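You operate a simulated robot arm through the tools that you are given. There is no shell and no other tool. Be economical: measure what you need, move in short steps, check, and stop when the job is done.

Carry out the task below with a simulated robot arm. There is one attempt and no reset: what you move stays moved.

JOB
Finish the filter change with the blue filter and start the pump.
Fine: lid shut before the filter valve opens; red filter pin down; the pump goes on last; the other filters stay.

Only the result counts: the job must be done as asked and must still hold three seconds after the hand-in. Knocking over, shifting, dropping, spilling or breaking anything else fails it. Lids that push on must go on centred and level and be pressed home; caps that screw on are set level and turned clockwise until they are tight.

ROBOT AND FRAMES
A 7-joint arm with a two-finger parallel gripper, fixed in place. Base frame: the origin is at the foot of the arm, x ahead of it, y to its left, z up. Readings come in m, rad, newtons and seconds.
With the tool pointing down near the work surface it reaches from about 0.36 to 0.78 m from the base axis. Its first joint turns from -2.897 to 2.897 rad. Payload 3.91 kg.
Tool frame: the origin (TCP) lies between the finger pads and is the grasp point; the fingertips stand 0.03 m ahead of it; z points along the fingers, y is the line along which they close. The gripper opens to 0.11 m. The fingers are 0.02 m wide and 0.01 m thick; the gripper's body (0.048 by 0.112 m) begins 0.055 m behind the TCP.
Orientation is that of the tool frame in the base frame, as a unit quaternion [w, x, y, z]. With the fingers straight down and closing along the base's y, the tool's x points along the base's -x, its y along +y and its z along -z.

CONTROLS
- The arm moves only by the tool play_rows. Its argument "series" is a list that holds one entry, the list of rows, each a list of 6 numbers: the shift along the base's x, y, z in cm, then the turn, a rotation vector about the base's x, y, z in rad. In form: [[[dx, dy, dz, wx, wy, wz], ...]]. A call has 1 to 12 rows; each row is the pose to reach, as a shift and turn from the pose commanded when the call began. "claw" is the gripper command, from -1 (shut) to 1 (fully open), values between in proportion, set as the call begins (left out, the last holds). A row lasts 0.2 s, in which the tool goes at most 0.05 m and 0.15 rad; a call with a longer step from one row to the next is refused whole, and so is a gripper value outside its range. A pose out of reach is approached as far as the arm can. The call stops where the force on the tool passes 40 N (or 10 N more than at its start, if that is more) or the arm is blocked; 0.2 s more then pass. The fingers move at their own pace (about 0.153 m/s each) and stop on an object; they squeeze with about 37 N. The grip force told is the motor's: it shows also when the fingers shut on nothing. Time passes only in rows, and 0.2 s behind the last, so rows that repeat a pose let the fingers close. It gives the time, the measured TCP pose, the force on the tool (base axes), the opening and the grip force at its end, in the units of the frame above (readings bear some noise), with the torque about the TCP (base axes, N m) and any sound that the robot's microphone picked up, and new pictures: "show" is both (left out), scene, wrist or none.
- Cameras (640 x 400 px; columns grow to the right, rows downward): "scene" is fixed at [0.0484, 0.4998, 1.5109]; the picture's right is [-0.44, -0.90, 0.00], its down [-0.42, 0.21, -0.89] and it looks along [0.79, -0.39, -0.46] (base axes); focal length 292 px, centre (320, 200). "wrist" rides on the gripper at [0.077, 0.007, -0.114] in the tool frame; the picture's right is [-0.09, 1.00, 0.00], its down [-0.80, -0.07, -0.59] and it looks along [-0.59, -0.05, 0.80] (tool axes); focal length 270 px, centre (320, 200). There is no depth. A picture from a camera that has moved, and an enlarged one, comes with that camera's place and axes in the base frame and with its lens.
- lift_body(by): slides the trunk up (or, below 0, down) by that many m; the arm rides with it, the base frame stays. It gives what a move gives, with no picture.
- enlarge(camera, box): a new picture of the part [left, top, right, bottom] of that camera's present view, enlarged. The clock stands still meanwhile.
- finish_job(): hands the job in; it is judged then, once.

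Go step by step. Nothing tells you positions but the pictures and the camera data: compare them with the known pose of the tool, close in by small moves and look again before you grip or let go. The budget is 120 turns and 200 pictures, counting those below and the enlarged ones. Unless the task says otherwise, let go and move clear before handing in, and close with one line.

The tools are called by a JSON object that holds its "method" and its "body". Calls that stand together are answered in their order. play_rows: Moves the arm, as the interface text tells. Its arguments: {"type":"object","properties":{"series":{"type":"array"},"claw":{"type":"number"},"show":{"type":"string","enum":["both","scene","wrist","none"]}},"required":["series"]} The other tools are called the same way: lift_body (by) slides the trunk up or down; enlarge (camera, box) takes an enlarged picture of a part of a camera's view; finish_job () hands the job in.

At the start:

```text
clock: 0.0
tool_pos: [0.4202, -0.1285, 1.3434]
tcp_rot: [0.001, 0.001, 1.0, 0.0]
contact_force: [-0.6, -0.5, 0.1]
moment: [0.01, 0.02, 0.01]
width: 0.1099
finger_force: 0.0
trunk travel left (down, up): [-0.55, 0.06]
```

scene: 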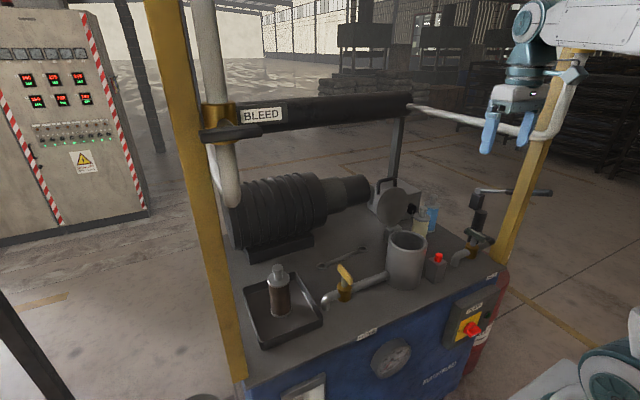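
wrist: 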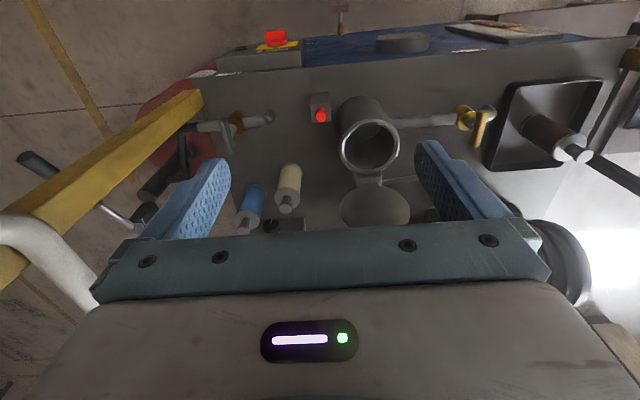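

I see a pump skid: an open filter housing (cup) with a lid behind it, a blue and a cream filter, a dirty filter in a tray, yellow valves, a red pin/button and a red pump switch. I'll look closer first.

{"method": "enlarge", "body": {"camera": "scene", "box": [300, 160, 560, 320]}}

{"method": "enlarge", "body": {"camera": "wrist", "box": [200, 70, 520, 270]}}

{"method": "enlarge", "body": {"camera": "scene", "box": [220, 240, 500, 400]}}

{"method": "enlarge", "body": {"camera": "wrist", "box": [100, 0, 420, 200]}}

```text
2.46 times, centred on (430, 240) of scene
camera zoom: at [0.0484, 0.4998, 1.5109], right [-0.44, -0.9, 0.0], down [-0.42, 0.21, -0.89], along [0.79, -0.39, -0.46], focal length 718 px, centre (49, 102)
```

zoom: 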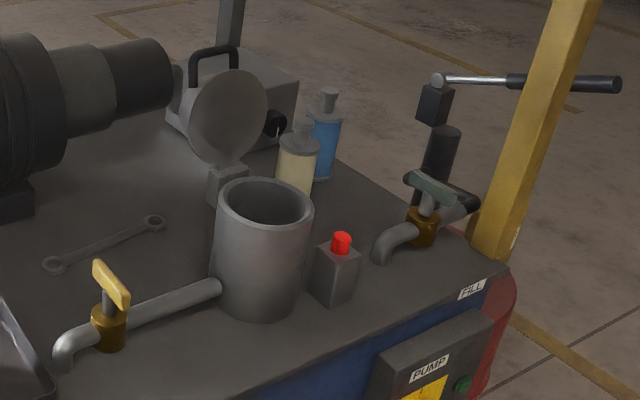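

```text
2.00 times, centred on (360, 170) of wrist
camera zoom: at [0.343, -0.1216, 1.4583], right [0.09, 1.0, 0.0], down [0.8, -0.07, 0.59], along [0.59, -0.05, -0.8], focal length 541 px, centre (240, 260)
```

zoom: 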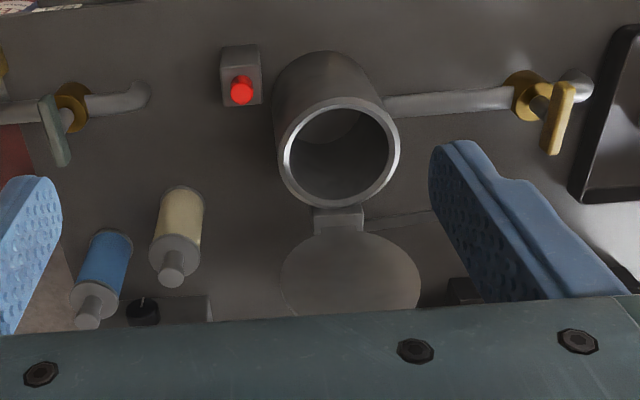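

```text
2.29 times, centred on (360, 320) of scene
camera zoom: at [0.0484, 0.4998, 1.5109], right [-0.44, -0.9, 0.0], down [-0.42, 0.21, -0.89], along [0.79, -0.39, -0.46], focal length 666 px, centre (229, -74)
```

zoom: 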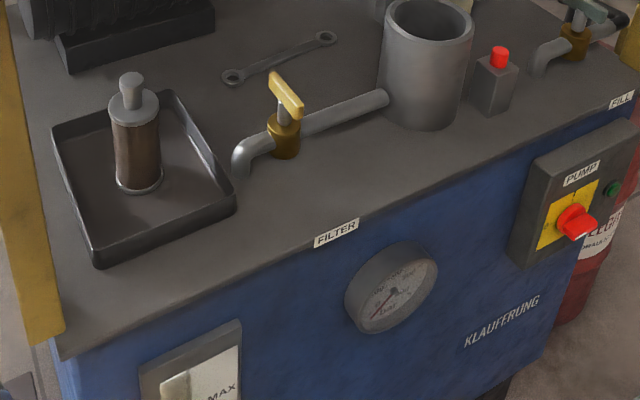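

```text
2.00 times, centred on (260, 100) of wrist
camera zoom: at [0.343, -0.1216, 1.4583], right [0.09, 1.0, 0.0], down [0.8, -0.07, 0.59], along [0.59, -0.05, -0.8], focal length 541 px, centre (440, 400)
```

zoom: 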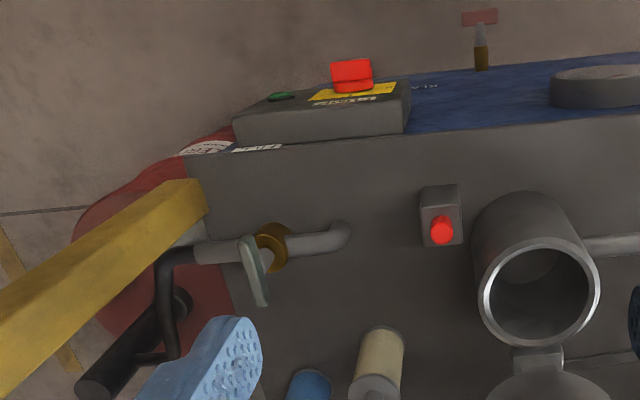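

The housing rim seems to be at about (0.567, -0.046, 1.00), the blue filter's knob at (0.745, -0.33, 1.00) and the cream filter's at (0.69, -0.22). The deck is near z 0.86. I'll lower the trunk and take closer views.

{"method": "lift_body", "body": {"by": -0.15}}

{"method": "play_rows", "body": {"series": [[[3, -4, 0, 0, 0, 0], [6, -8, 0, 0, 0, 0], [9, -12, 0, 0, 0, 0], [12, -15, 0, 0, 0, 0]]], "claw": -0.2}}

```text
clock: 1.8
tool_pos: [0.4211, -0.1271, 1.1941]
tcp_rot: [-0.001, 0.0, 1.0, -0.001]
contact_force: [0.0, 0.0, -0.3]
moment: [0.01, -0.02, 0.04]
width: 0.1098
finger_force: 0.1
trunk travel left (down, up): [-0.4, 0.21]
```

```text
clock: 2.8
tool_pos: [0.5432, -0.2797, 1.19]
tcp_rot: [-0.001, 0.0, 1.0, 0.0]
contact_force: [0.4, 0.3, -1.1]
moment: [0.01, 0.01, -0.01]
width: 0.0437
finger_force: 0.1
trunk travel left (down, up): [-0.4, 0.21]
camera wrist: at [0.4653, -0.2733, 1.305], right [0.09, 1.0, 0.0], down [0.8, -0.07, 0.59], along [0.59, -0.05, -0.81], focal length 270 px, centre (320, 200)
```

scene: 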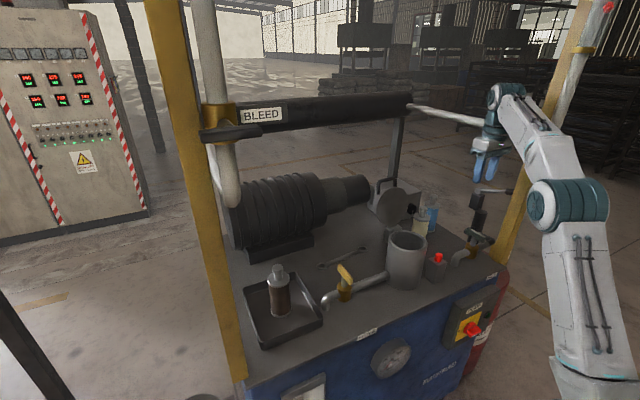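
wrist: 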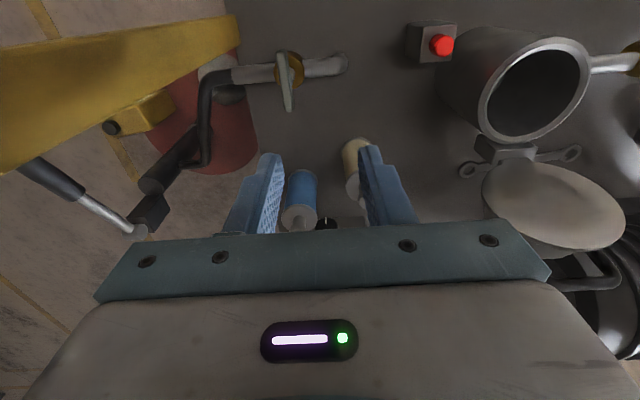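

Blue knob position agrees with this view. I'll move closer above it.

{"method": "play_rows", "body": {"series": [[[4, -1, -2, 0, 0, 0], [8, -2, -4, 0, 0, 0], [12, -3, -7, 0, 0, 0], [15, -4, -8, 0, 0, 0]]]}}

{"method": "enlarge", "body": {"camera": "wrist", "box": [160, 50, 480, 250]}}

{"method": "enlarge", "body": {"camera": "scene", "box": [360, 80, 560, 260]}}

```text
refused: row 3 steps farther than a row can; nothing moved
```

```text
2.00 times, centred on (320, 150) of wrist
camera zoom: at [0.4653, -0.2733, 1.305], right [0.09, 1.0, 0.0], down [0.8, -0.07, 0.59], along [0.59, -0.05, -0.81], focal length 541 px, centre (320, 300)
```

zoom: 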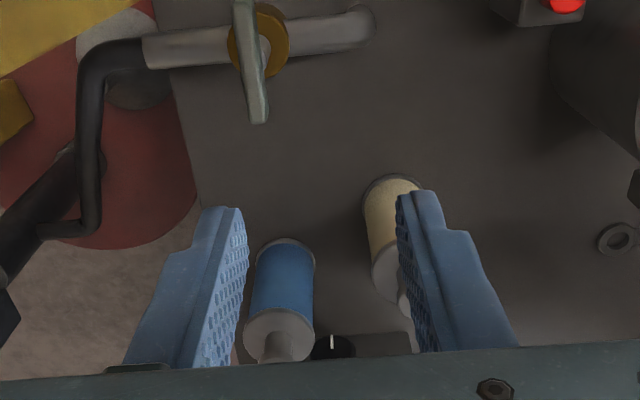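

```text
2.22 times, centred on (460, 170) of scene
camera zoom: at [0.0484, 0.4998, 1.5109], right [-0.44, -0.9, 0.0], down [-0.42, 0.21, -0.89], along [0.79, -0.39, -0.46], focal length 648 px, centre (9, 267)
```

zoom: 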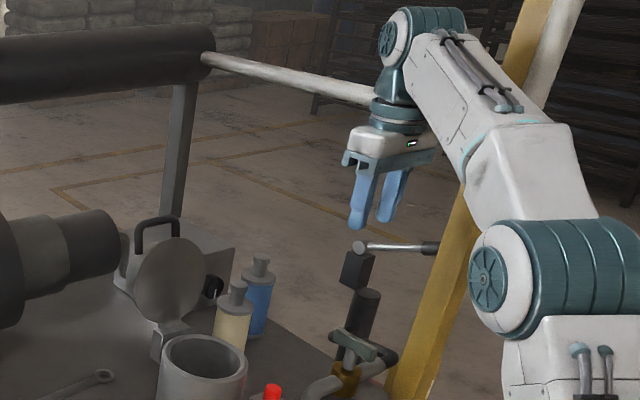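

The overhead white tube may cross above the blue filter, so I need to find it before going further. I'll back off and tilt the wrist camera up to see it.

{"method": "play_rows", "body": {"series": [[[-3, 3, 0, 0, 0, 0], [-6, 6, 0, 0, -0.1, 0], [-9, 9, 0, 0, -0.2, 0], [-11, 12, 0, 0, -0.35, 0], [-11, 13, 0, 0, -0.5, 0], [-11, 13, 0, 0, -0.65, 0], [-11, 13, 0, 0, -0.75, 0]]], "claw": 1}}

```text
clock: 4.3
tool_pos: [0.4299, -0.1497, 1.1931]
tcp_rot: [0.367, 0.001, 0.93, -0.001]
contact_force: [-0.4, -0.9, 0.1]
moment: [-0.04, 0.05, 0.0]
width: 0.1101
finger_force: 0.1
trunk travel left (down, up): [-0.4, 0.21]
camera wrist: at [0.2948, -0.1426, 1.2245], right [0.06, 1.0, 0.06], down [0.18, -0.07, 0.98], along [0.98, -0.05, -0.18], focal length 270 px, centre (320, 200)
```

scene: 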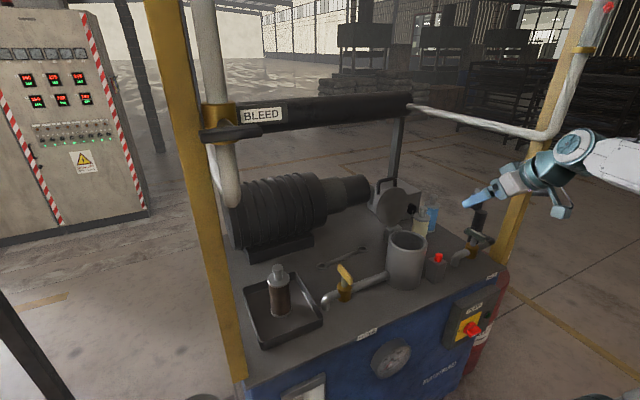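
wrist: 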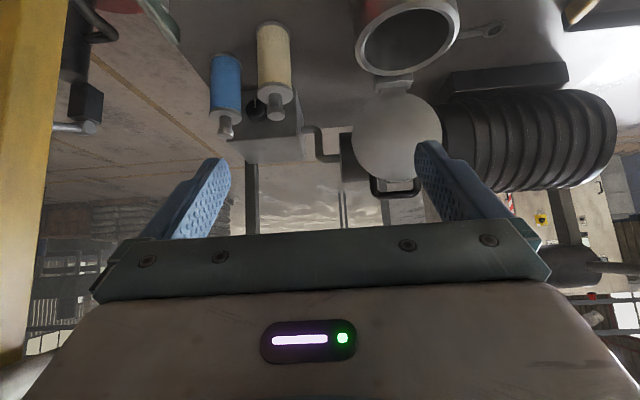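

The tube runs at about y -0.385, z 1.31, which leaves clearance for the hand. I'll tilt back to vertical and move above the blue knob.

{"method": "play_rows", "body": {"series": [[[0, 0, 0, 0, 0.15, 0], [4, -2, 0, 0, 0.3, 0], [8, -5, 0, 0, 0.45, 0], [12, -8, -2, 0, 0.6, 0], [16, -11, -4, 0, 0.75, 0], [20, -13, -6, 0, 0.75, 0], [24, -15, -8, 0, 0.75, 0], [27, -16.5, -9.5, 0, 0.75, 0]]], "claw": 0.27}}

```text
refused: row 4 steps farther than a row can; nothing moved
```

{"method": "play_rows", "body": {"series": [[[0, 0, 0, 0, 0.15, 0], [4, -2, 0, 0, 0.29, 0], [8, -4, 0, 0, 0.43, 0], [11.5, -6.5, -2, 0, 0.57, 0], [15, -9, -4, 0, 0.7, 0], [18.5, -11.5, -6, 0, 0.75, 0], [22, -14, -8, 0, 0.75, 0], [25.5, -16.5, -8.5, 0, 0.75, 0]]], "claw": 0.27}}

{"method": "enlarge", "body": {"camera": "scene", "box": [360, 80, 560, 260]}}

```text
clock: 6.2
tool_pos: [0.6368, -0.2825, 1.102]
tcp_rot: [0.0, 0.0, 1.0, 0.0]
contact_force: [-0.2, 0.0, -0.1]
moment: [-0.02, -0.05, -0.02]
width: 0.0699
finger_force: 0.2
out of reach, approached as far as the arm can: row 7, 8
trunk travel left (down, up): [-0.4, 0.21]
camera wrist: at [0.5597, -0.2762, 1.2169], right [0.09, 1.0, 0.0], down [0.8, -0.07, 0.59], along [0.59, -0.05, -0.8], focal length 270 px, centre (320, 200)
```

scene: 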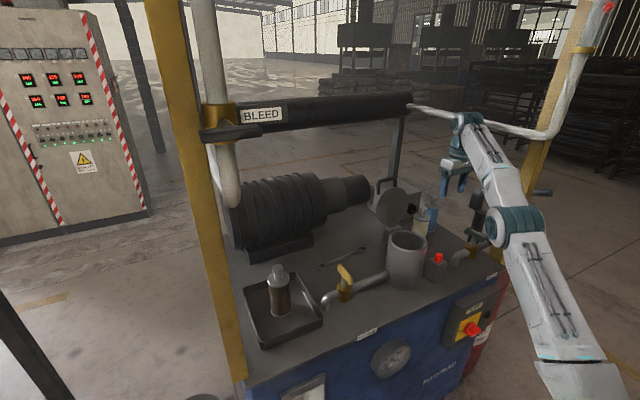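
wrist: 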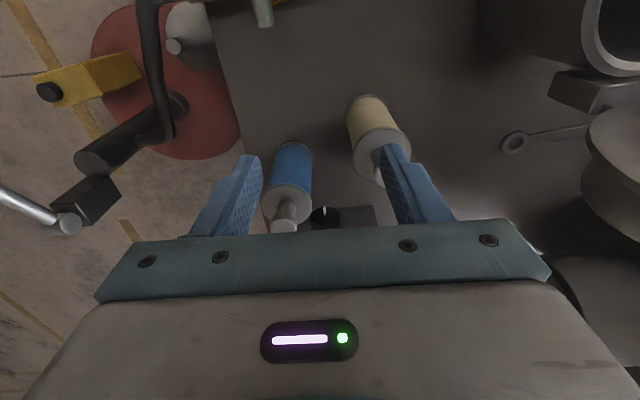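

```text
2.22 times, centred on (460, 170) of scene
camera zoom: at [0.0484, 0.4998, 1.5109], right [-0.44, -0.9, 0.0], down [-0.42, 0.21, -0.89], along [0.79, -0.39, -0.46], focal length 648 px, centre (9, 267)
```

zoom: 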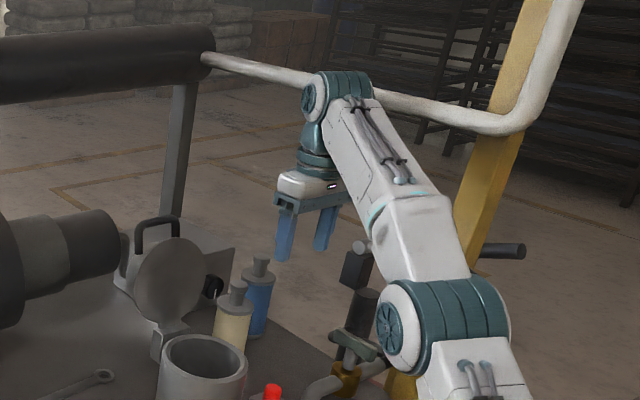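

Straight down, the blue filter is out of reach, so I'll raise the trunk and approach it with the tool tilted. I'll back away from the tube before raising.

{"method": "play_rows", "body": {"series": [[[-3, 3, 0, 0, 0, 0], [-6, 6, 0, 0, -0.1, 0], [-9, 9, 0, 0, -0.2, 0], [-11, 11, 0, 0, -0.3, 0], [-11, 11, 0, 0, -0.45, 0]]], "show": "none"}}

{"method": "lift_body", "body": {"by": 0.12}}

```text
clock: 7.3
tool_pos: [0.5265, -0.1721, 1.1034]
tcp_rot: [0.225, 0.001, 0.974, -0.001]
contact_force: [0.1, 0.6, 0.6]
moment: [0.04, -0.01, 0.01]
width: 0.07
finger_force: 0.0
trunk travel left (down, up): [-0.4, 0.21]
```

```text
clock: 8.8
tool_pos: [0.5257, -0.173, 1.2234]
tcp_rot: [0.224, 0.0, 0.975, 0.0]
contact_force: [0.2, 0.4, -0.2]
moment: [0.02, -0.01, -0.01]
width: 0.0701
finger_force: 0.0
trunk travel left (down, up): [-0.52, 0.09]
```

{"method": "play_rows", "body": {"series": [[[2, -1, -4.4, 0, 0, 0], [4, -2, -8.8, 0, 0, 0], [7, -5, -11, 0, 0, 0], [10, -8, -13, 0, 0, 0], [13, -11, -15, 0, 0, 0], [16, -13.5, -16.4, 0, 0, 0], [18.1, -15.5, -16.4, 0, 0, 0]]]}}

{"method": "enlarge", "body": {"camera": "wrist", "box": [160, 50, 480, 250]}}

{"method": "enlarge", "body": {"camera": "scene", "box": [360, 120, 520, 260]}}

```text
clock: 10.4
tool_pos: [0.7058, -0.3275, 1.0606]
tcp_rot: [0.222, 0.001, 0.975, -0.001]
contact_force: [0.7, -0.1, -0.3]
moment: [0.0, 0.01, -0.01]
width: 0.0701
finger_force: 0.1
trunk travel left (down, up): [-0.52, 0.09]
camera wrist: at [0.5875, -0.3226, 1.1295], right [0.08, 1.0, 0.04], down [0.46, -0.07, 0.88], along [0.88, -0.05, -0.47], focal length 270 px, centre (320, 200)
```

scene: 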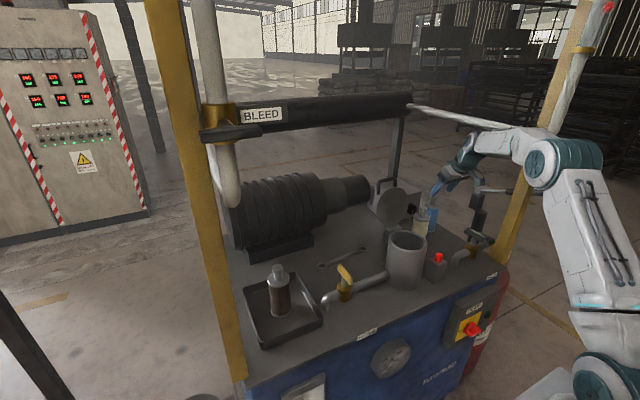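
wrist: 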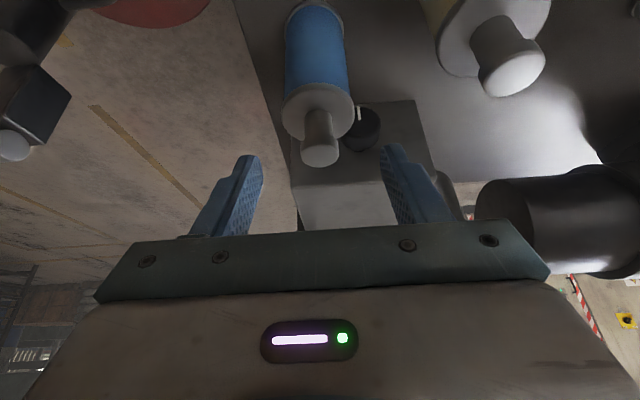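

```text
2.00 times, centred on (320, 150) of wrist
camera zoom: at [0.5875, -0.3226, 1.1295], right [0.08, 1.0, 0.04], down [0.46, -0.07, 0.88], along [0.88, -0.05, -0.47], focal length 541 px, centre (320, 300)
```

zoom: 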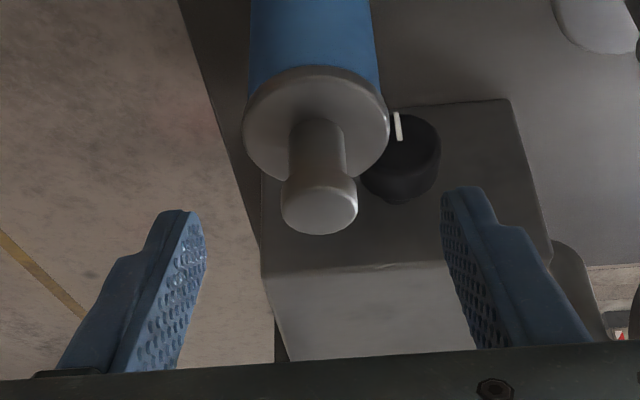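

```text
2.86 times, centred on (440, 190) of scene
camera zoom: at [0.0484, 0.4998, 1.5109], right [-0.44, -0.9, 0.0], down [-0.42, 0.21, -0.89], along [0.79, -0.39, -0.46], focal length 833 px, centre (-23, 229)
```

zoom: 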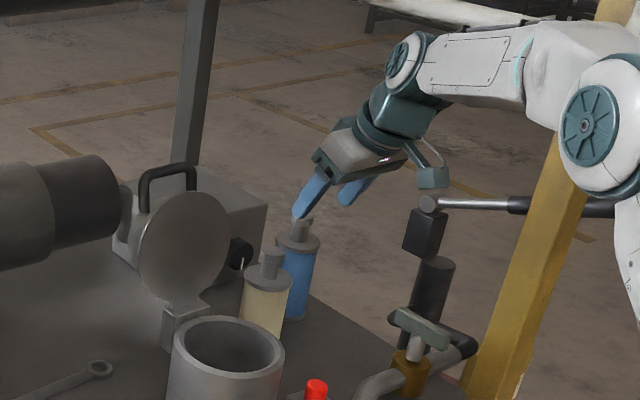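

Knob top is at about (0.743, -0.330, 1.007) and its base at about z 0.969. I'll advance along the tool axis and stop before gripping.

{"method": "play_rows", "body": {"series": [[[1, -0.25, -2, 0, 0, 0], [2, -0.25, -4, 0, 0, 0], [2.9, -0.25, -5.6, 0, 0, 0]]]}}

{"method": "enlarge", "body": {"camera": "wrist", "box": [160, 50, 480, 250]}}

{"method": "enlarge", "body": {"camera": "scene", "box": [400, 160, 480, 240]}}

```text
clock: 11.2
tool_pos: [0.7374, -0.3303, 1.0038]
tcp_rot: [0.224, 0.001, 0.975, 0.0]
contact_force: [0.7, -0.1, 1.1]
moment: [0.02, -0.01, 0.01]
width: 0.0702
finger_force: 0.0
trunk travel left (down, up): [-0.52, 0.09]
camera wrist: at [0.6171, -0.3245, 1.0736], right [0.08, 1.0, 0.04], down [0.46, -0.07, 0.88], along [0.88, -0.05, -0.47], focal length 270 px, centre (320, 200)
```

scene: 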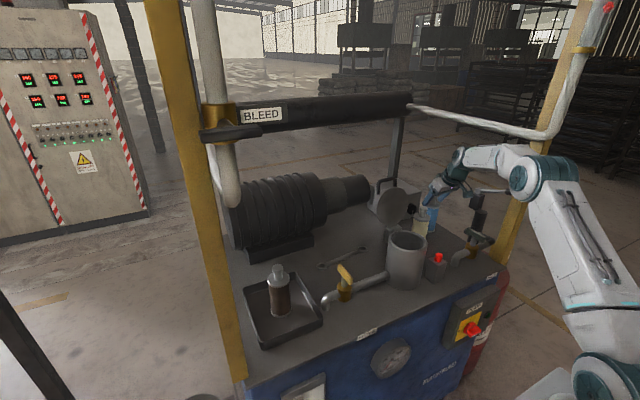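
wrist: 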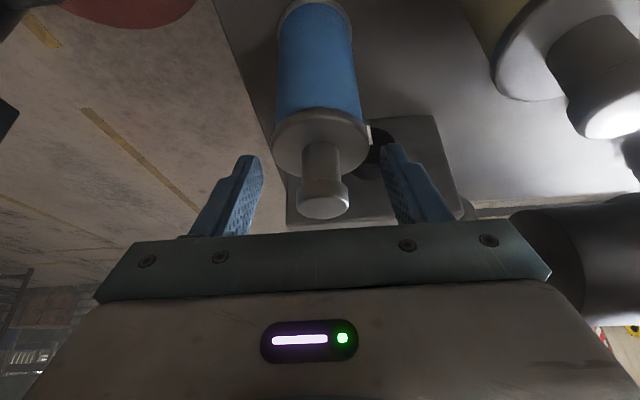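

```text
2.00 times, centred on (320, 150) of wrist
camera zoom: at [0.6171, -0.3245, 1.0736], right [0.08, 1.0, 0.04], down [0.46, -0.07, 0.88], along [0.88, -0.05, -0.47], focal length 541 px, centre (320, 300)
```

zoom: 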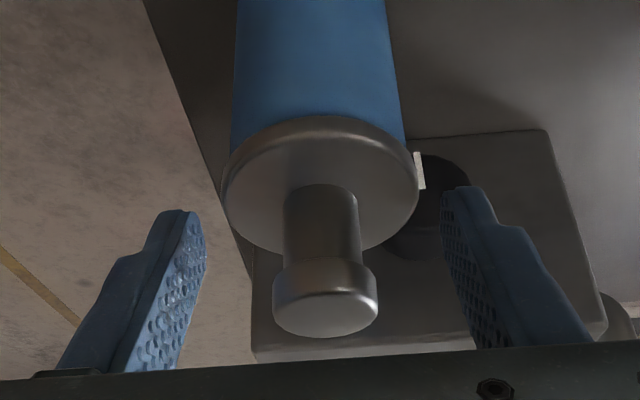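

```text
5.00 times, centred on (440, 200) of scene
camera zoom: at [0.0484, 0.4998, 1.5109], right [-0.44, -0.9, 0.0], down [-0.42, 0.21, -0.89], along [0.79, -0.39, -0.46], focal length 1458 px, centre (-280, 200)
```

zoom: 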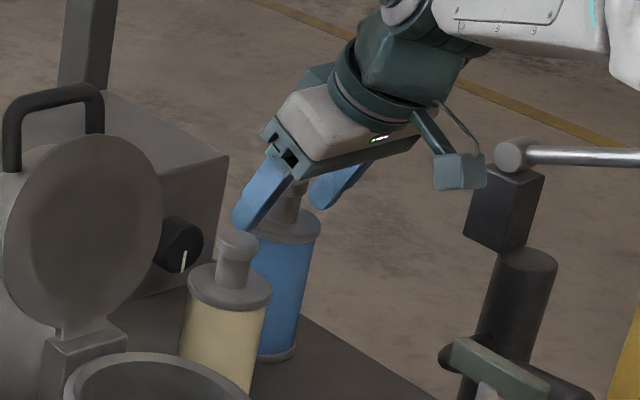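

The knob is centred between the fingers, so I'll close the gripper.

{"method": "play_rows", "body": {"series": [[[0, 0, 0, 0, 0, 0], [0, 0, 0, 0, 0, 0], [0, 0, 0, 0, 0, 0]]], "claw": -1, "show": "wrist"}}

```text
clock: 12.1
tool_pos: [0.737, -0.3306, 1.0049]
tcp_rot: [0.223, 0.0, 0.975, 0.0]
contact_force: [-0.5, 2.0, 1.4]
moment: [0.03, 0.05, 0.01]
width: 0.0545
finger_force: 37.0
trunk travel left (down, up): [-0.52, 0.09]
camera wrist: at [0.6167, -0.3242, 1.0742], right [0.08, 1.0, 0.04], down [0.46, -0.07, 0.88], along [0.88, -0.05, -0.47], focal length 270 px, centre (320, 200)
```

wrist: 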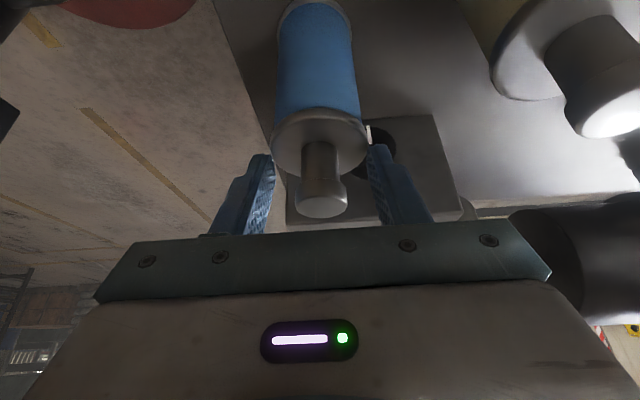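

The fingertips met the filter's wider head instead of the knob. I'll open, back off 1.3 cm and close again.

{"method": "play_rows", "body": {"series": [[[0, 0, 0, 0, 0, 0], [0, 0, 0, 0, 0, 0], [-0.3, 0, 0.7, 0, 0, 0], [-0.5, 0, 1.2, 0, 0, 0]]], "claw": 0.27, "show": "none"}}

{"method": "play_rows", "body": {"series": [[[0, 0, 0, 0, 0, 0], [0, 0, 0, 0, 0, 0], [0, 0, 0, 0, 0, 0]]], "claw": -1, "show": "wrist"}}

{"method": "enlarge", "body": {"camera": "wrist", "box": [220, 100, 420, 250]}}

```text
clock: 13.1
tool_pos: [0.7317, -0.3311, 1.0152]
tcp_rot: [0.224, 0.001, 0.975, 0.0]
contact_force: [0.1, 0.0, -0.5]
moment: [-0.01, -0.03, 0.0]
width: 0.0701
finger_force: 0.0
trunk travel left (down, up): [-0.52, 0.09]
```

```text
clock: 13.8
tool_pos: [0.7305, -0.3318, 1.0169]
tcp_rot: [0.223, 0.0, 0.975, 0.0]
contact_force: [-1.0, 0.4, 0.1]
moment: [-0.04, 0.03, -0.01]
width: 0.027
finger_force: 37.2
trunk travel left (down, up): [-0.52, 0.09]
camera wrist: at [0.6115, -0.3245, 1.0856], right [0.08, 1.0, 0.04], down [0.46, -0.07, 0.88], along [0.88, -0.05, -0.47], focal length 270 px, centre (320, 200)
```

wrist: 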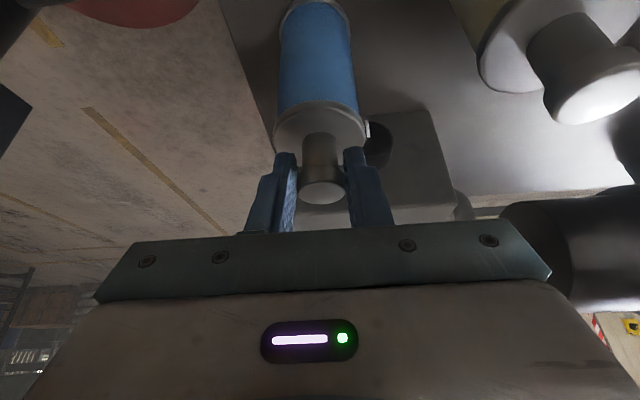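

```text
2.67 times, centred on (320, 175) of wrist
camera zoom: at [0.6115, -0.3245, 1.0856], right [0.08, 1.0, 0.04], down [0.46, -0.07, 0.88], along [0.88, -0.05, -0.47], focal length 721 px, centre (320, 267)
```

zoom: 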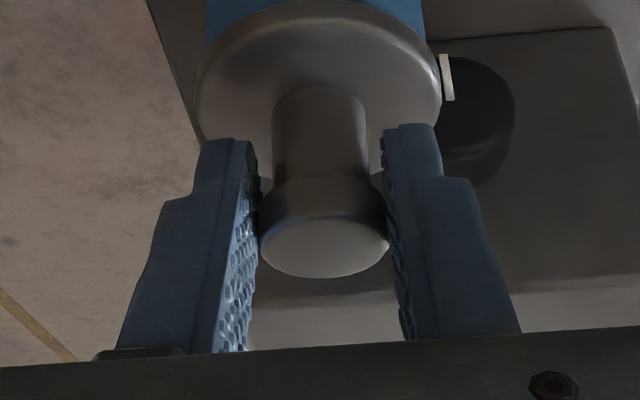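

I have the knob cap, 27 mm wide. I'll lift 4 cm and check.

{"method": "play_rows", "body": {"series": [[[0, 0, 1, 0, 0, 0], [0, 0, 2.5, 0, 0, 0], [0, 0, 4, 0, 0, 0], [0, 0, 4, 0, 0, 0]]]}}

{"method": "enlarge", "body": {"camera": "scene", "box": [380, 120, 540, 260]}}

```text
clock: 14.8
tool_pos: [0.7314, -0.3308, 1.0564]
tcp_rot: [0.222, -0.001, 0.975, 0.0]
contact_force: [-0.7, 0.1, -2.4]
moment: [0.0, 0.04, 0.03]
width: 0.0267
finger_force: 36.7
trunk travel left (down, up): [-0.52, 0.09]
camera wrist: at [0.6114, -0.324, 1.1261], right [0.08, 1.0, 0.04], down [0.46, -0.07, 0.88], along [0.88, -0.05, -0.47], focal length 270 px, centre (320, 200)
```

scene: 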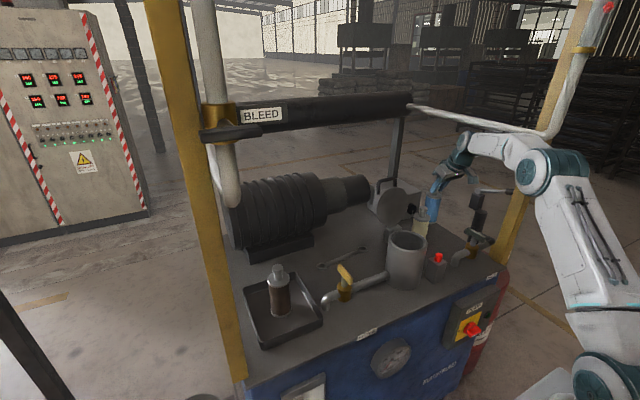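
wrist: 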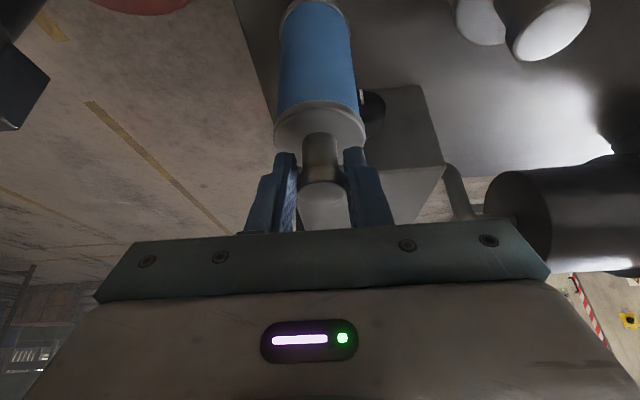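

```text
2.86 times, centred on (460, 190) of scene
camera zoom: at [0.0484, 0.4998, 1.5109], right [-0.44, -0.9, 0.0], down [-0.42, 0.21, -0.89], along [0.79, -0.39, -0.46], focal length 833 px, centre (-80, 229)
```

zoom: 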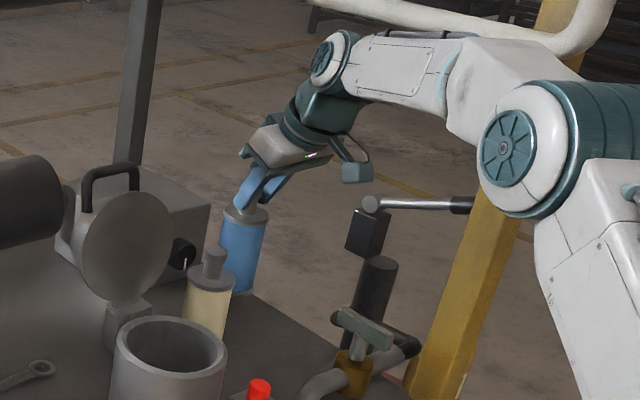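

{"method": "play_rows", "body": {"series": [[[-3, 0, 0.3, 0, 0, 0], [-6, 1, 0.6, 0, 0, 0], [-9, 3, 1, 0, 0, 0], [-11, 5, 2.5, 0, 0, 0], [-12.5, 7.5, 5, 0, 0, 0], [-14, 10, 8, 0, 0, 0], [-15, 12, 11, 0, 0, 0], [-16, 14, 14, 0, 0, 0], [-16.5, 16, 15.5, 0, 0, 0], [-17, 18, 15.5, 0, 0, 0]]]}}

{"method": "enlarge", "body": {"camera": "scene", "box": [360, 100, 520, 300]}}

```text
clock: 17.1
tool_pos: [0.5613, -0.1482, 1.211]
tcp_rot: [0.223, 0.0, 0.975, 0.001]
contact_force: [0.0, -0.2, -3.6]
moment: [0.02, 0.05, -0.02]
width: 0.0267
finger_force: 37.2
trunk travel left (down, up): [-0.52, 0.09]
camera wrist: at [0.4413, -0.1426, 1.2806], right [0.08, 1.0, 0.04], down [0.46, -0.07, 0.88], along [0.88, -0.05, -0.47], focal length 270 px, centre (320, 200)
```

scene: 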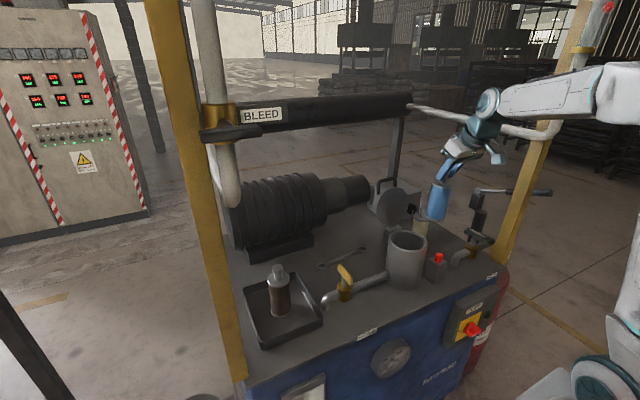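
wrist: 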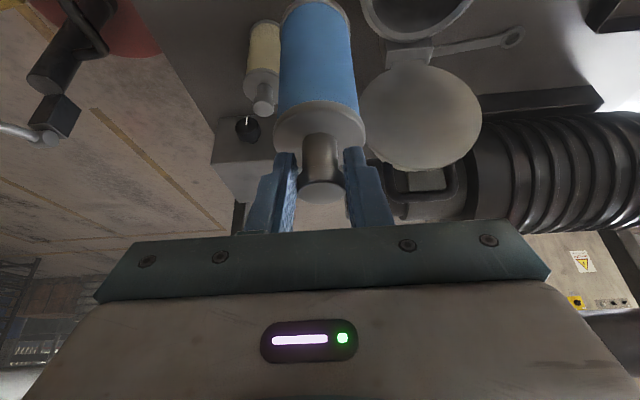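

```text
2.00 times, centred on (440, 200) of scene
camera zoom: at [0.0484, 0.4998, 1.5109], right [-0.44, -0.9, 0.0], down [-0.42, 0.21, -0.89], along [0.79, -0.39, -0.46], focal length 583 px, centre (80, 200)
```

zoom: 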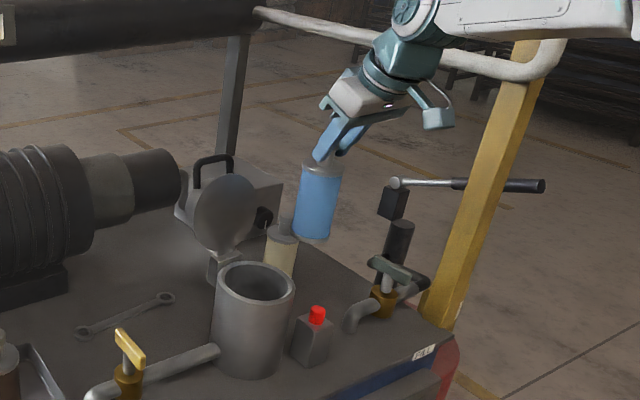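

The filter is hanging upright. Next I'll move it over the housing, centred at about (0.566, -0.0465).

{"method": "play_rows", "body": {"series": [[[0, 4, 0, 0, 0, 0], [-0.3, 8, 0, 0, 0, 0], [-0.5, 10.2, 0, 0, 0, 0], [-0.5, 10.2, 0, 0, 0, 0]]]}}

{"method": "enlarge", "body": {"camera": "scene", "box": [340, 140, 480, 300]}}

{"method": "enlarge", "body": {"camera": "wrist", "box": [220, 0, 420, 200]}}

```text
clock: 18.1
tool_pos: [0.5556, -0.0489, 1.2106]
tcp_rot: [0.222, -0.001, 0.975, 0.0]
contact_force: [-0.7, 0.1, -2.6]
moment: [-0.01, 0.04, 0.0]
width: 0.0266
finger_force: 36.5
trunk travel left (down, up): [-0.52, 0.09]
camera wrist: at [0.4357, -0.0412, 1.2802], right [0.08, 1.0, 0.04], down [0.46, -0.07, 0.88], along [0.88, -0.05, -0.47], focal length 270 px, centre (320, 200)
```

scene: 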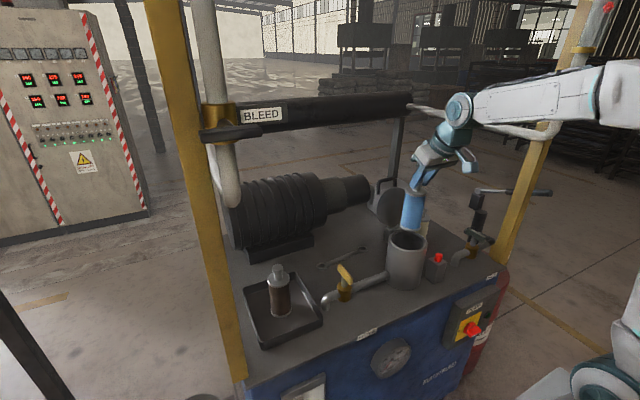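
wrist: 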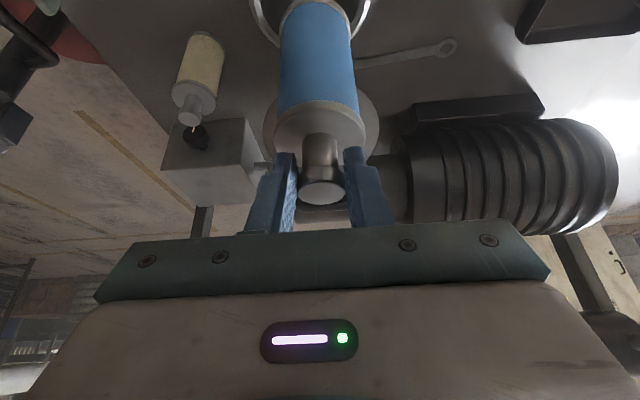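

```text
2.50 times, centred on (410, 220) of scene
camera zoom: at [0.0484, 0.4998, 1.5109], right [-0.44, -0.9, 0.0], down [-0.42, 0.21, -0.89], along [0.79, -0.39, -0.46], focal length 729 px, centre (95, 150)
```

zoom: 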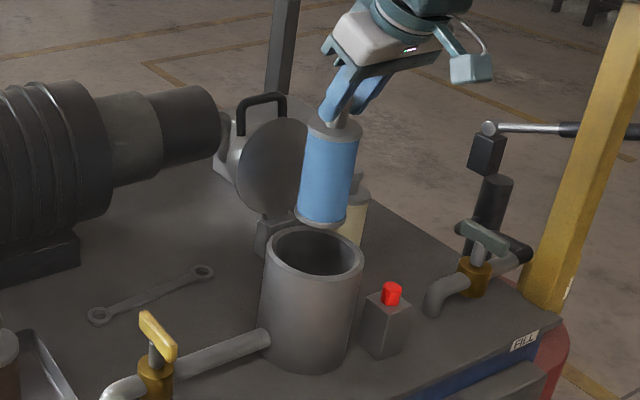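

```text
2.00 times, centred on (320, 100) of wrist
camera zoom: at [0.4357, -0.0412, 1.2802], right [0.08, 1.0, 0.04], down [0.46, -0.07, 0.88], along [0.88, -0.05, -0.47], focal length 541 px, centre (320, 400)
```

zoom: 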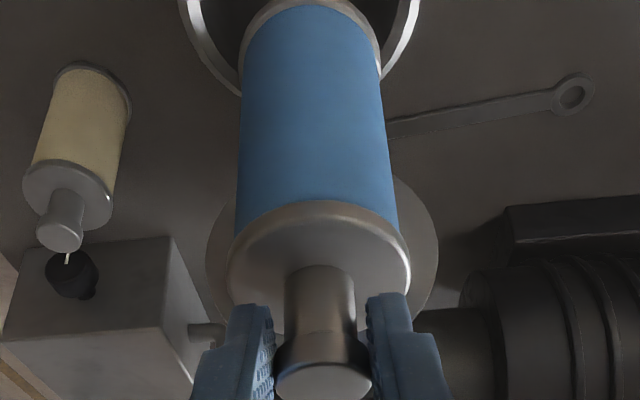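

The filter lines up with the housing to within a few mm. I'll lower it part way and check.

{"method": "play_rows", "body": {"series": [[[0, 0, -3, 0, 0, 0], [0, 0, -6, 0, 0, 0], [0, 0, -8, 0, 0, 0], [0, 0, -8, 0, 0, 0]]]}}

{"method": "enlarge", "body": {"camera": "scene", "box": [340, 140, 480, 300]}}

```text
clock: 19.1
tool_pos: [0.5546, -0.0472, 1.1301]
tcp_rot: [0.224, 0.0, 0.975, 0.0]
contact_force: [0.0, 0.2, -3.2]
moment: [0.03, 0.05, -0.02]
width: 0.0268
finger_force: 36.7
trunk travel left (down, up): [-0.52, 0.09]
camera wrist: at [0.4361, -0.0409, 1.2002], right [0.08, 1.0, 0.04], down [0.46, -0.07, 0.88], along [0.88, -0.05, -0.47], focal length 270 px, centre (320, 200)
```

scene: 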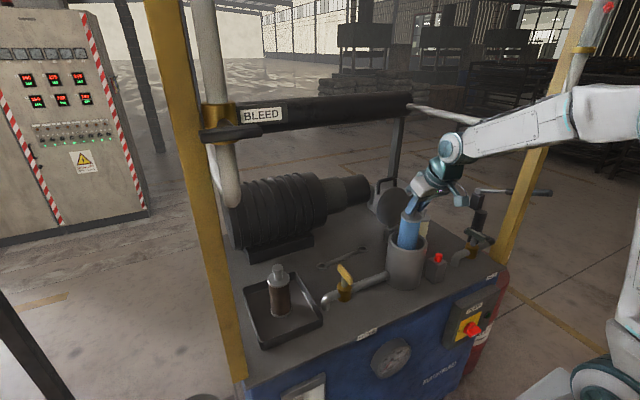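
wrist: 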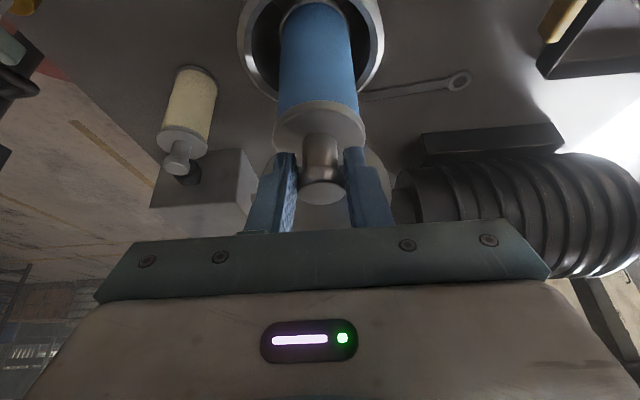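

```text
2.50 times, centred on (410, 220) of scene
camera zoom: at [0.0484, 0.4998, 1.5109], right [-0.44, -0.9, 0.0], down [-0.42, 0.21, -0.89], along [0.79, -0.39, -0.46], focal length 729 px, centre (95, 150)
```

zoom: 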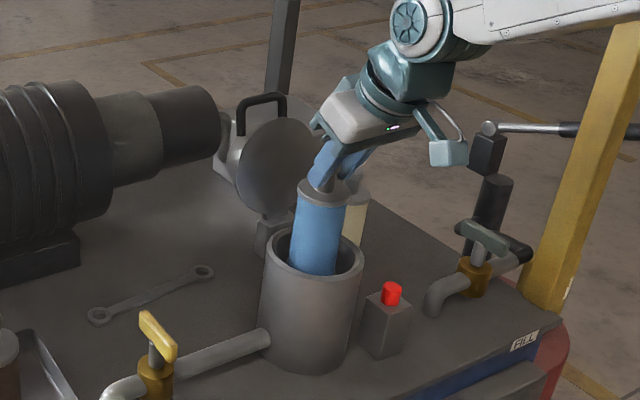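

Only slightly off centre. I'll shift 3 mm in -y and lower gently until it touches the floor of the housing.

{"method": "play_rows", "body": {"series": [[[0, -0.3, -1, 0, 0, 0], [0, -0.3, -3, 0, 0, 0], [0, -0.3, -5, 0, 0, 0], [0, -0.3, -6.5, 0, 0, 0], [0, -0.3, -7.5, 0, 0, 0], [0, -0.3, -8.2, 0, 0, 0]]]}}

{"method": "enlarge", "body": {"camera": "scene", "box": [340, 140, 480, 300]}}

{"method": "enlarge", "body": {"camera": "wrist", "box": [220, 50, 420, 250]}}

```text
clock: 20.4
tool_pos: [0.5566, -0.0504, 1.0484]
tcp_rot: [0.223, 0.0, 0.975, 0.0]
contact_force: [-0.5, -0.1, -2.6]
moment: [-0.03, 0.03, -0.03]
width: 0.027
finger_force: 37.0
trunk travel left (down, up): [-0.52, 0.09]
camera wrist: at [0.4371, -0.0441, 1.1176], right [0.08, 1.0, 0.04], down [0.46, -0.07, 0.88], along [0.88, -0.05, -0.47], focal length 270 px, centre (320, 200)
```

scene: 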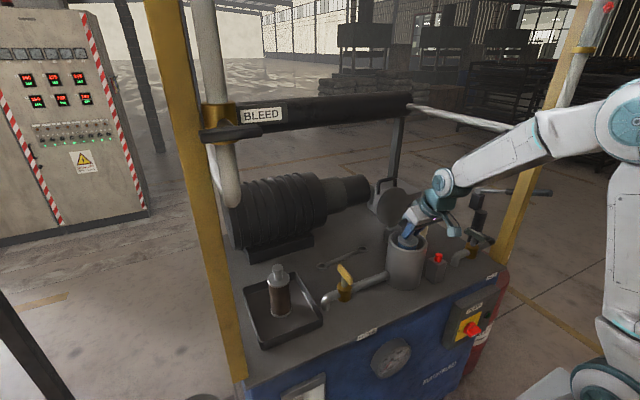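
wrist: 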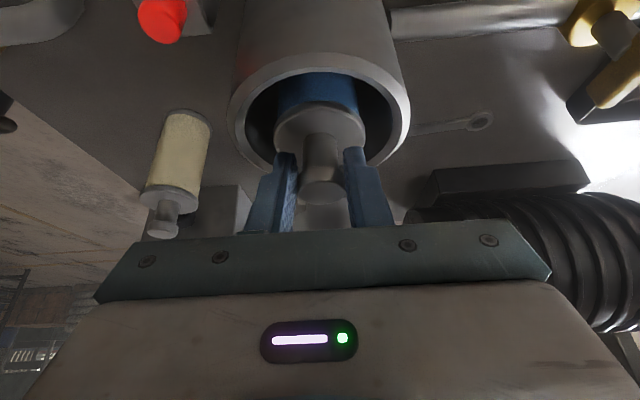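

```text
2.50 times, centred on (410, 220) of scene
camera zoom: at [0.0484, 0.4998, 1.5109], right [-0.44, -0.9, 0.0], down [-0.42, 0.21, -0.89], along [0.79, -0.39, -0.46], focal length 729 px, centre (95, 150)
```

zoom: 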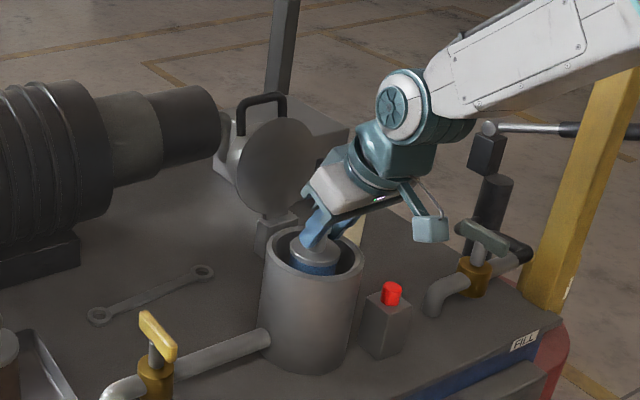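

```text
2.00 times, centred on (320, 150) of wrist
camera zoom: at [0.4371, -0.0441, 1.1176], right [0.08, 1.0, 0.04], down [0.46, -0.07, 0.88], along [0.88, -0.05, -0.47], focal length 541 px, centre (320, 300)
```

zoom: 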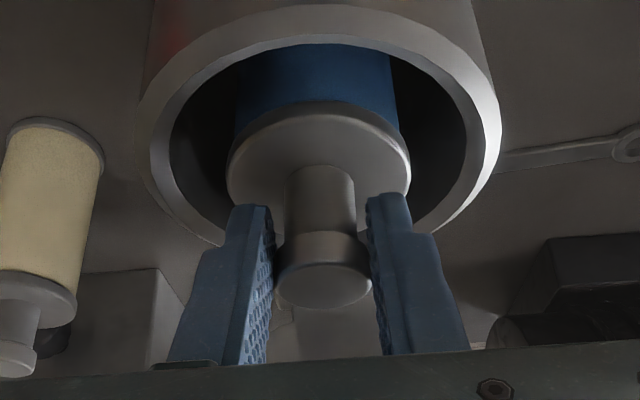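

Well centred and still no contact. I'll keep lowering in fine steps.

{"method": "play_rows", "body": {"series": [[[0, 0, -0.8, 0, 0, 0], [0, 0, -1.6, 0, 0, 0], [0, 0, -2.4, 0, 0, 0], [0, 0, -3.0, 0, 0, 0], [0, 0, -3.5, 0, 0, 0]]]}}

{"method": "enlarge", "body": {"camera": "wrist", "box": [220, 50, 420, 250]}}

```text
clock: 21.7
tool_pos: [0.5587, -0.0521, 1.019]
tcp_rot: [0.231, 0.0, 0.973, -0.002]
contact_force: [-1.4, 0.8, 17.7]
moment: [0.1, 0.31, 0.01]
width: 0.0264
finger_force: 36.7
trunk travel left (down, up): [-0.52, 0.09]
stopped in row 5: the force on the tool passed its limit at 44 N (the readings are from after the stop); the commanded pose is now the measured one
camera wrist: at [0.4373, -0.0451, 1.0867], right [0.08, 1.0, 0.04], down [0.45, -0.07, 0.89], along [0.89, -0.05, -0.45], focal length 270 px, centre (320, 200)
```

scene: 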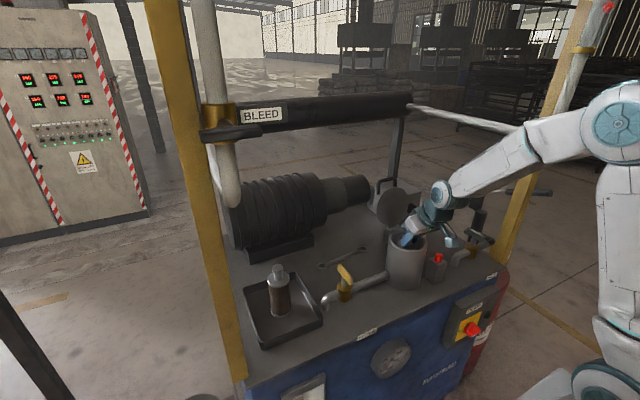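
wrist: 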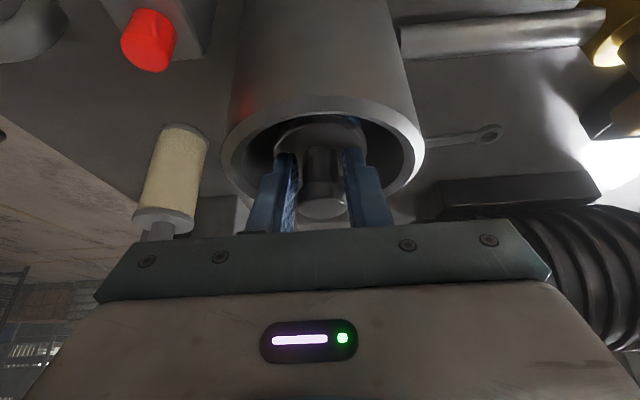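

```text
2.00 times, centred on (320, 150) of wrist
camera zoom: at [0.4373, -0.0451, 1.0867], right [0.08, 1.0, 0.04], down [0.45, -0.07, 0.89], along [0.89, -0.05, -0.45], focal length 541 px, centre (320, 300)
```

zoom: 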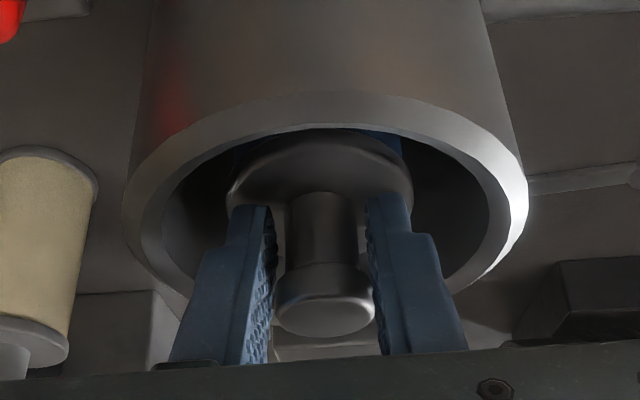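

The filter touches bottom with about the same height as on the deck. I'll release it and back off to inspect seating.

{"method": "play_rows", "body": {"series": [[[0, 0, 0, 0, 0, 0], [0, 0, 0, 0, 0, 0], [-1, 0, 2, 0, 0, 0], [-2.5, 0, 5, 0, 0, 0], [-4.5, 0, 9, 0, 0, 0], [-7, 0, 13, 0, 0.15, 0], [-9, 0, 15, 0, 0.3, 0], [-10, 0, 16, 0, 0.45, 0]]], "claw": -0.12}}

{"method": "enlarge", "body": {"camera": "scene", "box": [340, 160, 480, 300]}}

{"method": "enlarge", "body": {"camera": "wrist", "box": [220, 30, 440, 230]}}

```text
clock: 23.5
tool_pos: [0.4594, -0.0512, 1.1768]
tcp_rot: [0.004, 0.001, 1.0, -0.001]
contact_force: [0.7, 0.3, 0.0]
moment: [-0.02, -0.01, -0.02]
width: 0.0485
finger_force: 0.0
trunk travel left (down, up): [-0.52, 0.09]
camera wrist: at [0.3803, -0.0448, 1.291], right [0.09, 1.0, 0.0], down [0.8, -0.07, 0.6], along [0.6, -0.05, -0.8], focal length 270 px, centre (320, 200)
```

scene: 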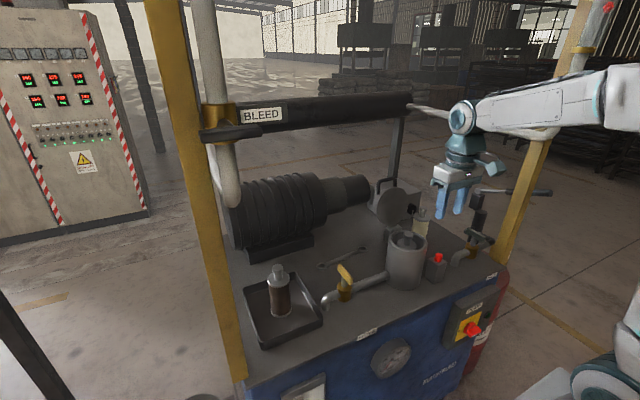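
wrist: 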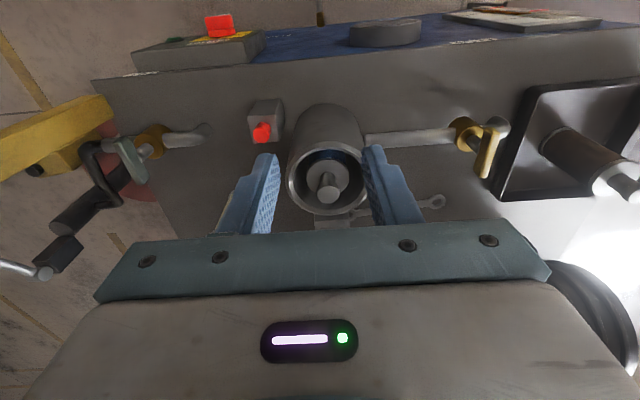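

```text
2.86 times, centred on (410, 230) of scene
camera zoom: at [0.0484, 0.4998, 1.5109], right [-0.44, -0.9, 0.0], down [-0.42, 0.21, -0.89], along [0.79, -0.39, -0.46], focal length 833 px, centre (63, 114)
```

zoom: 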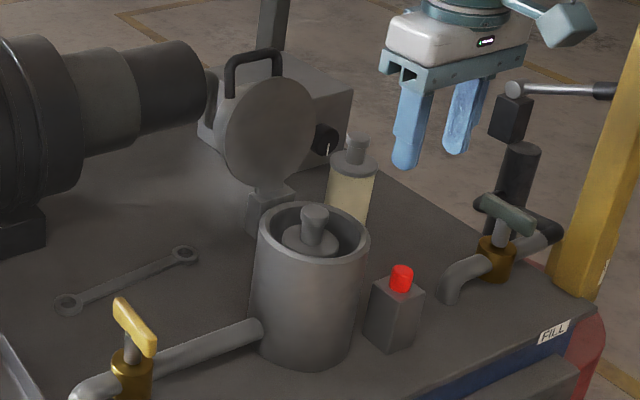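

```text
2.00 times, centred on (330, 130) of wrist
camera zoom: at [0.3803, -0.0448, 1.291], right [0.09, 1.0, 0.0], down [0.8, -0.07, 0.6], along [0.6, -0.05, -0.8], focal length 541 px, centre (300, 340)
```

zoom: 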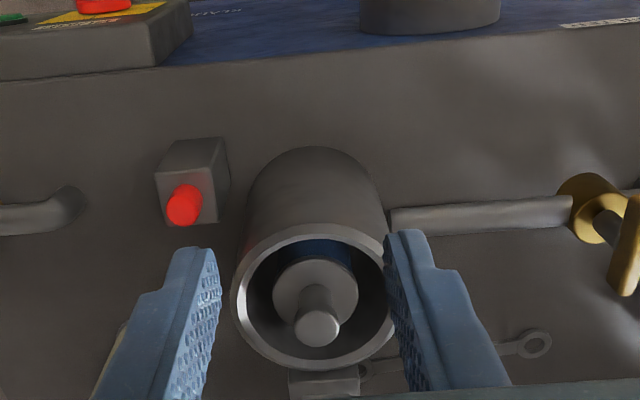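

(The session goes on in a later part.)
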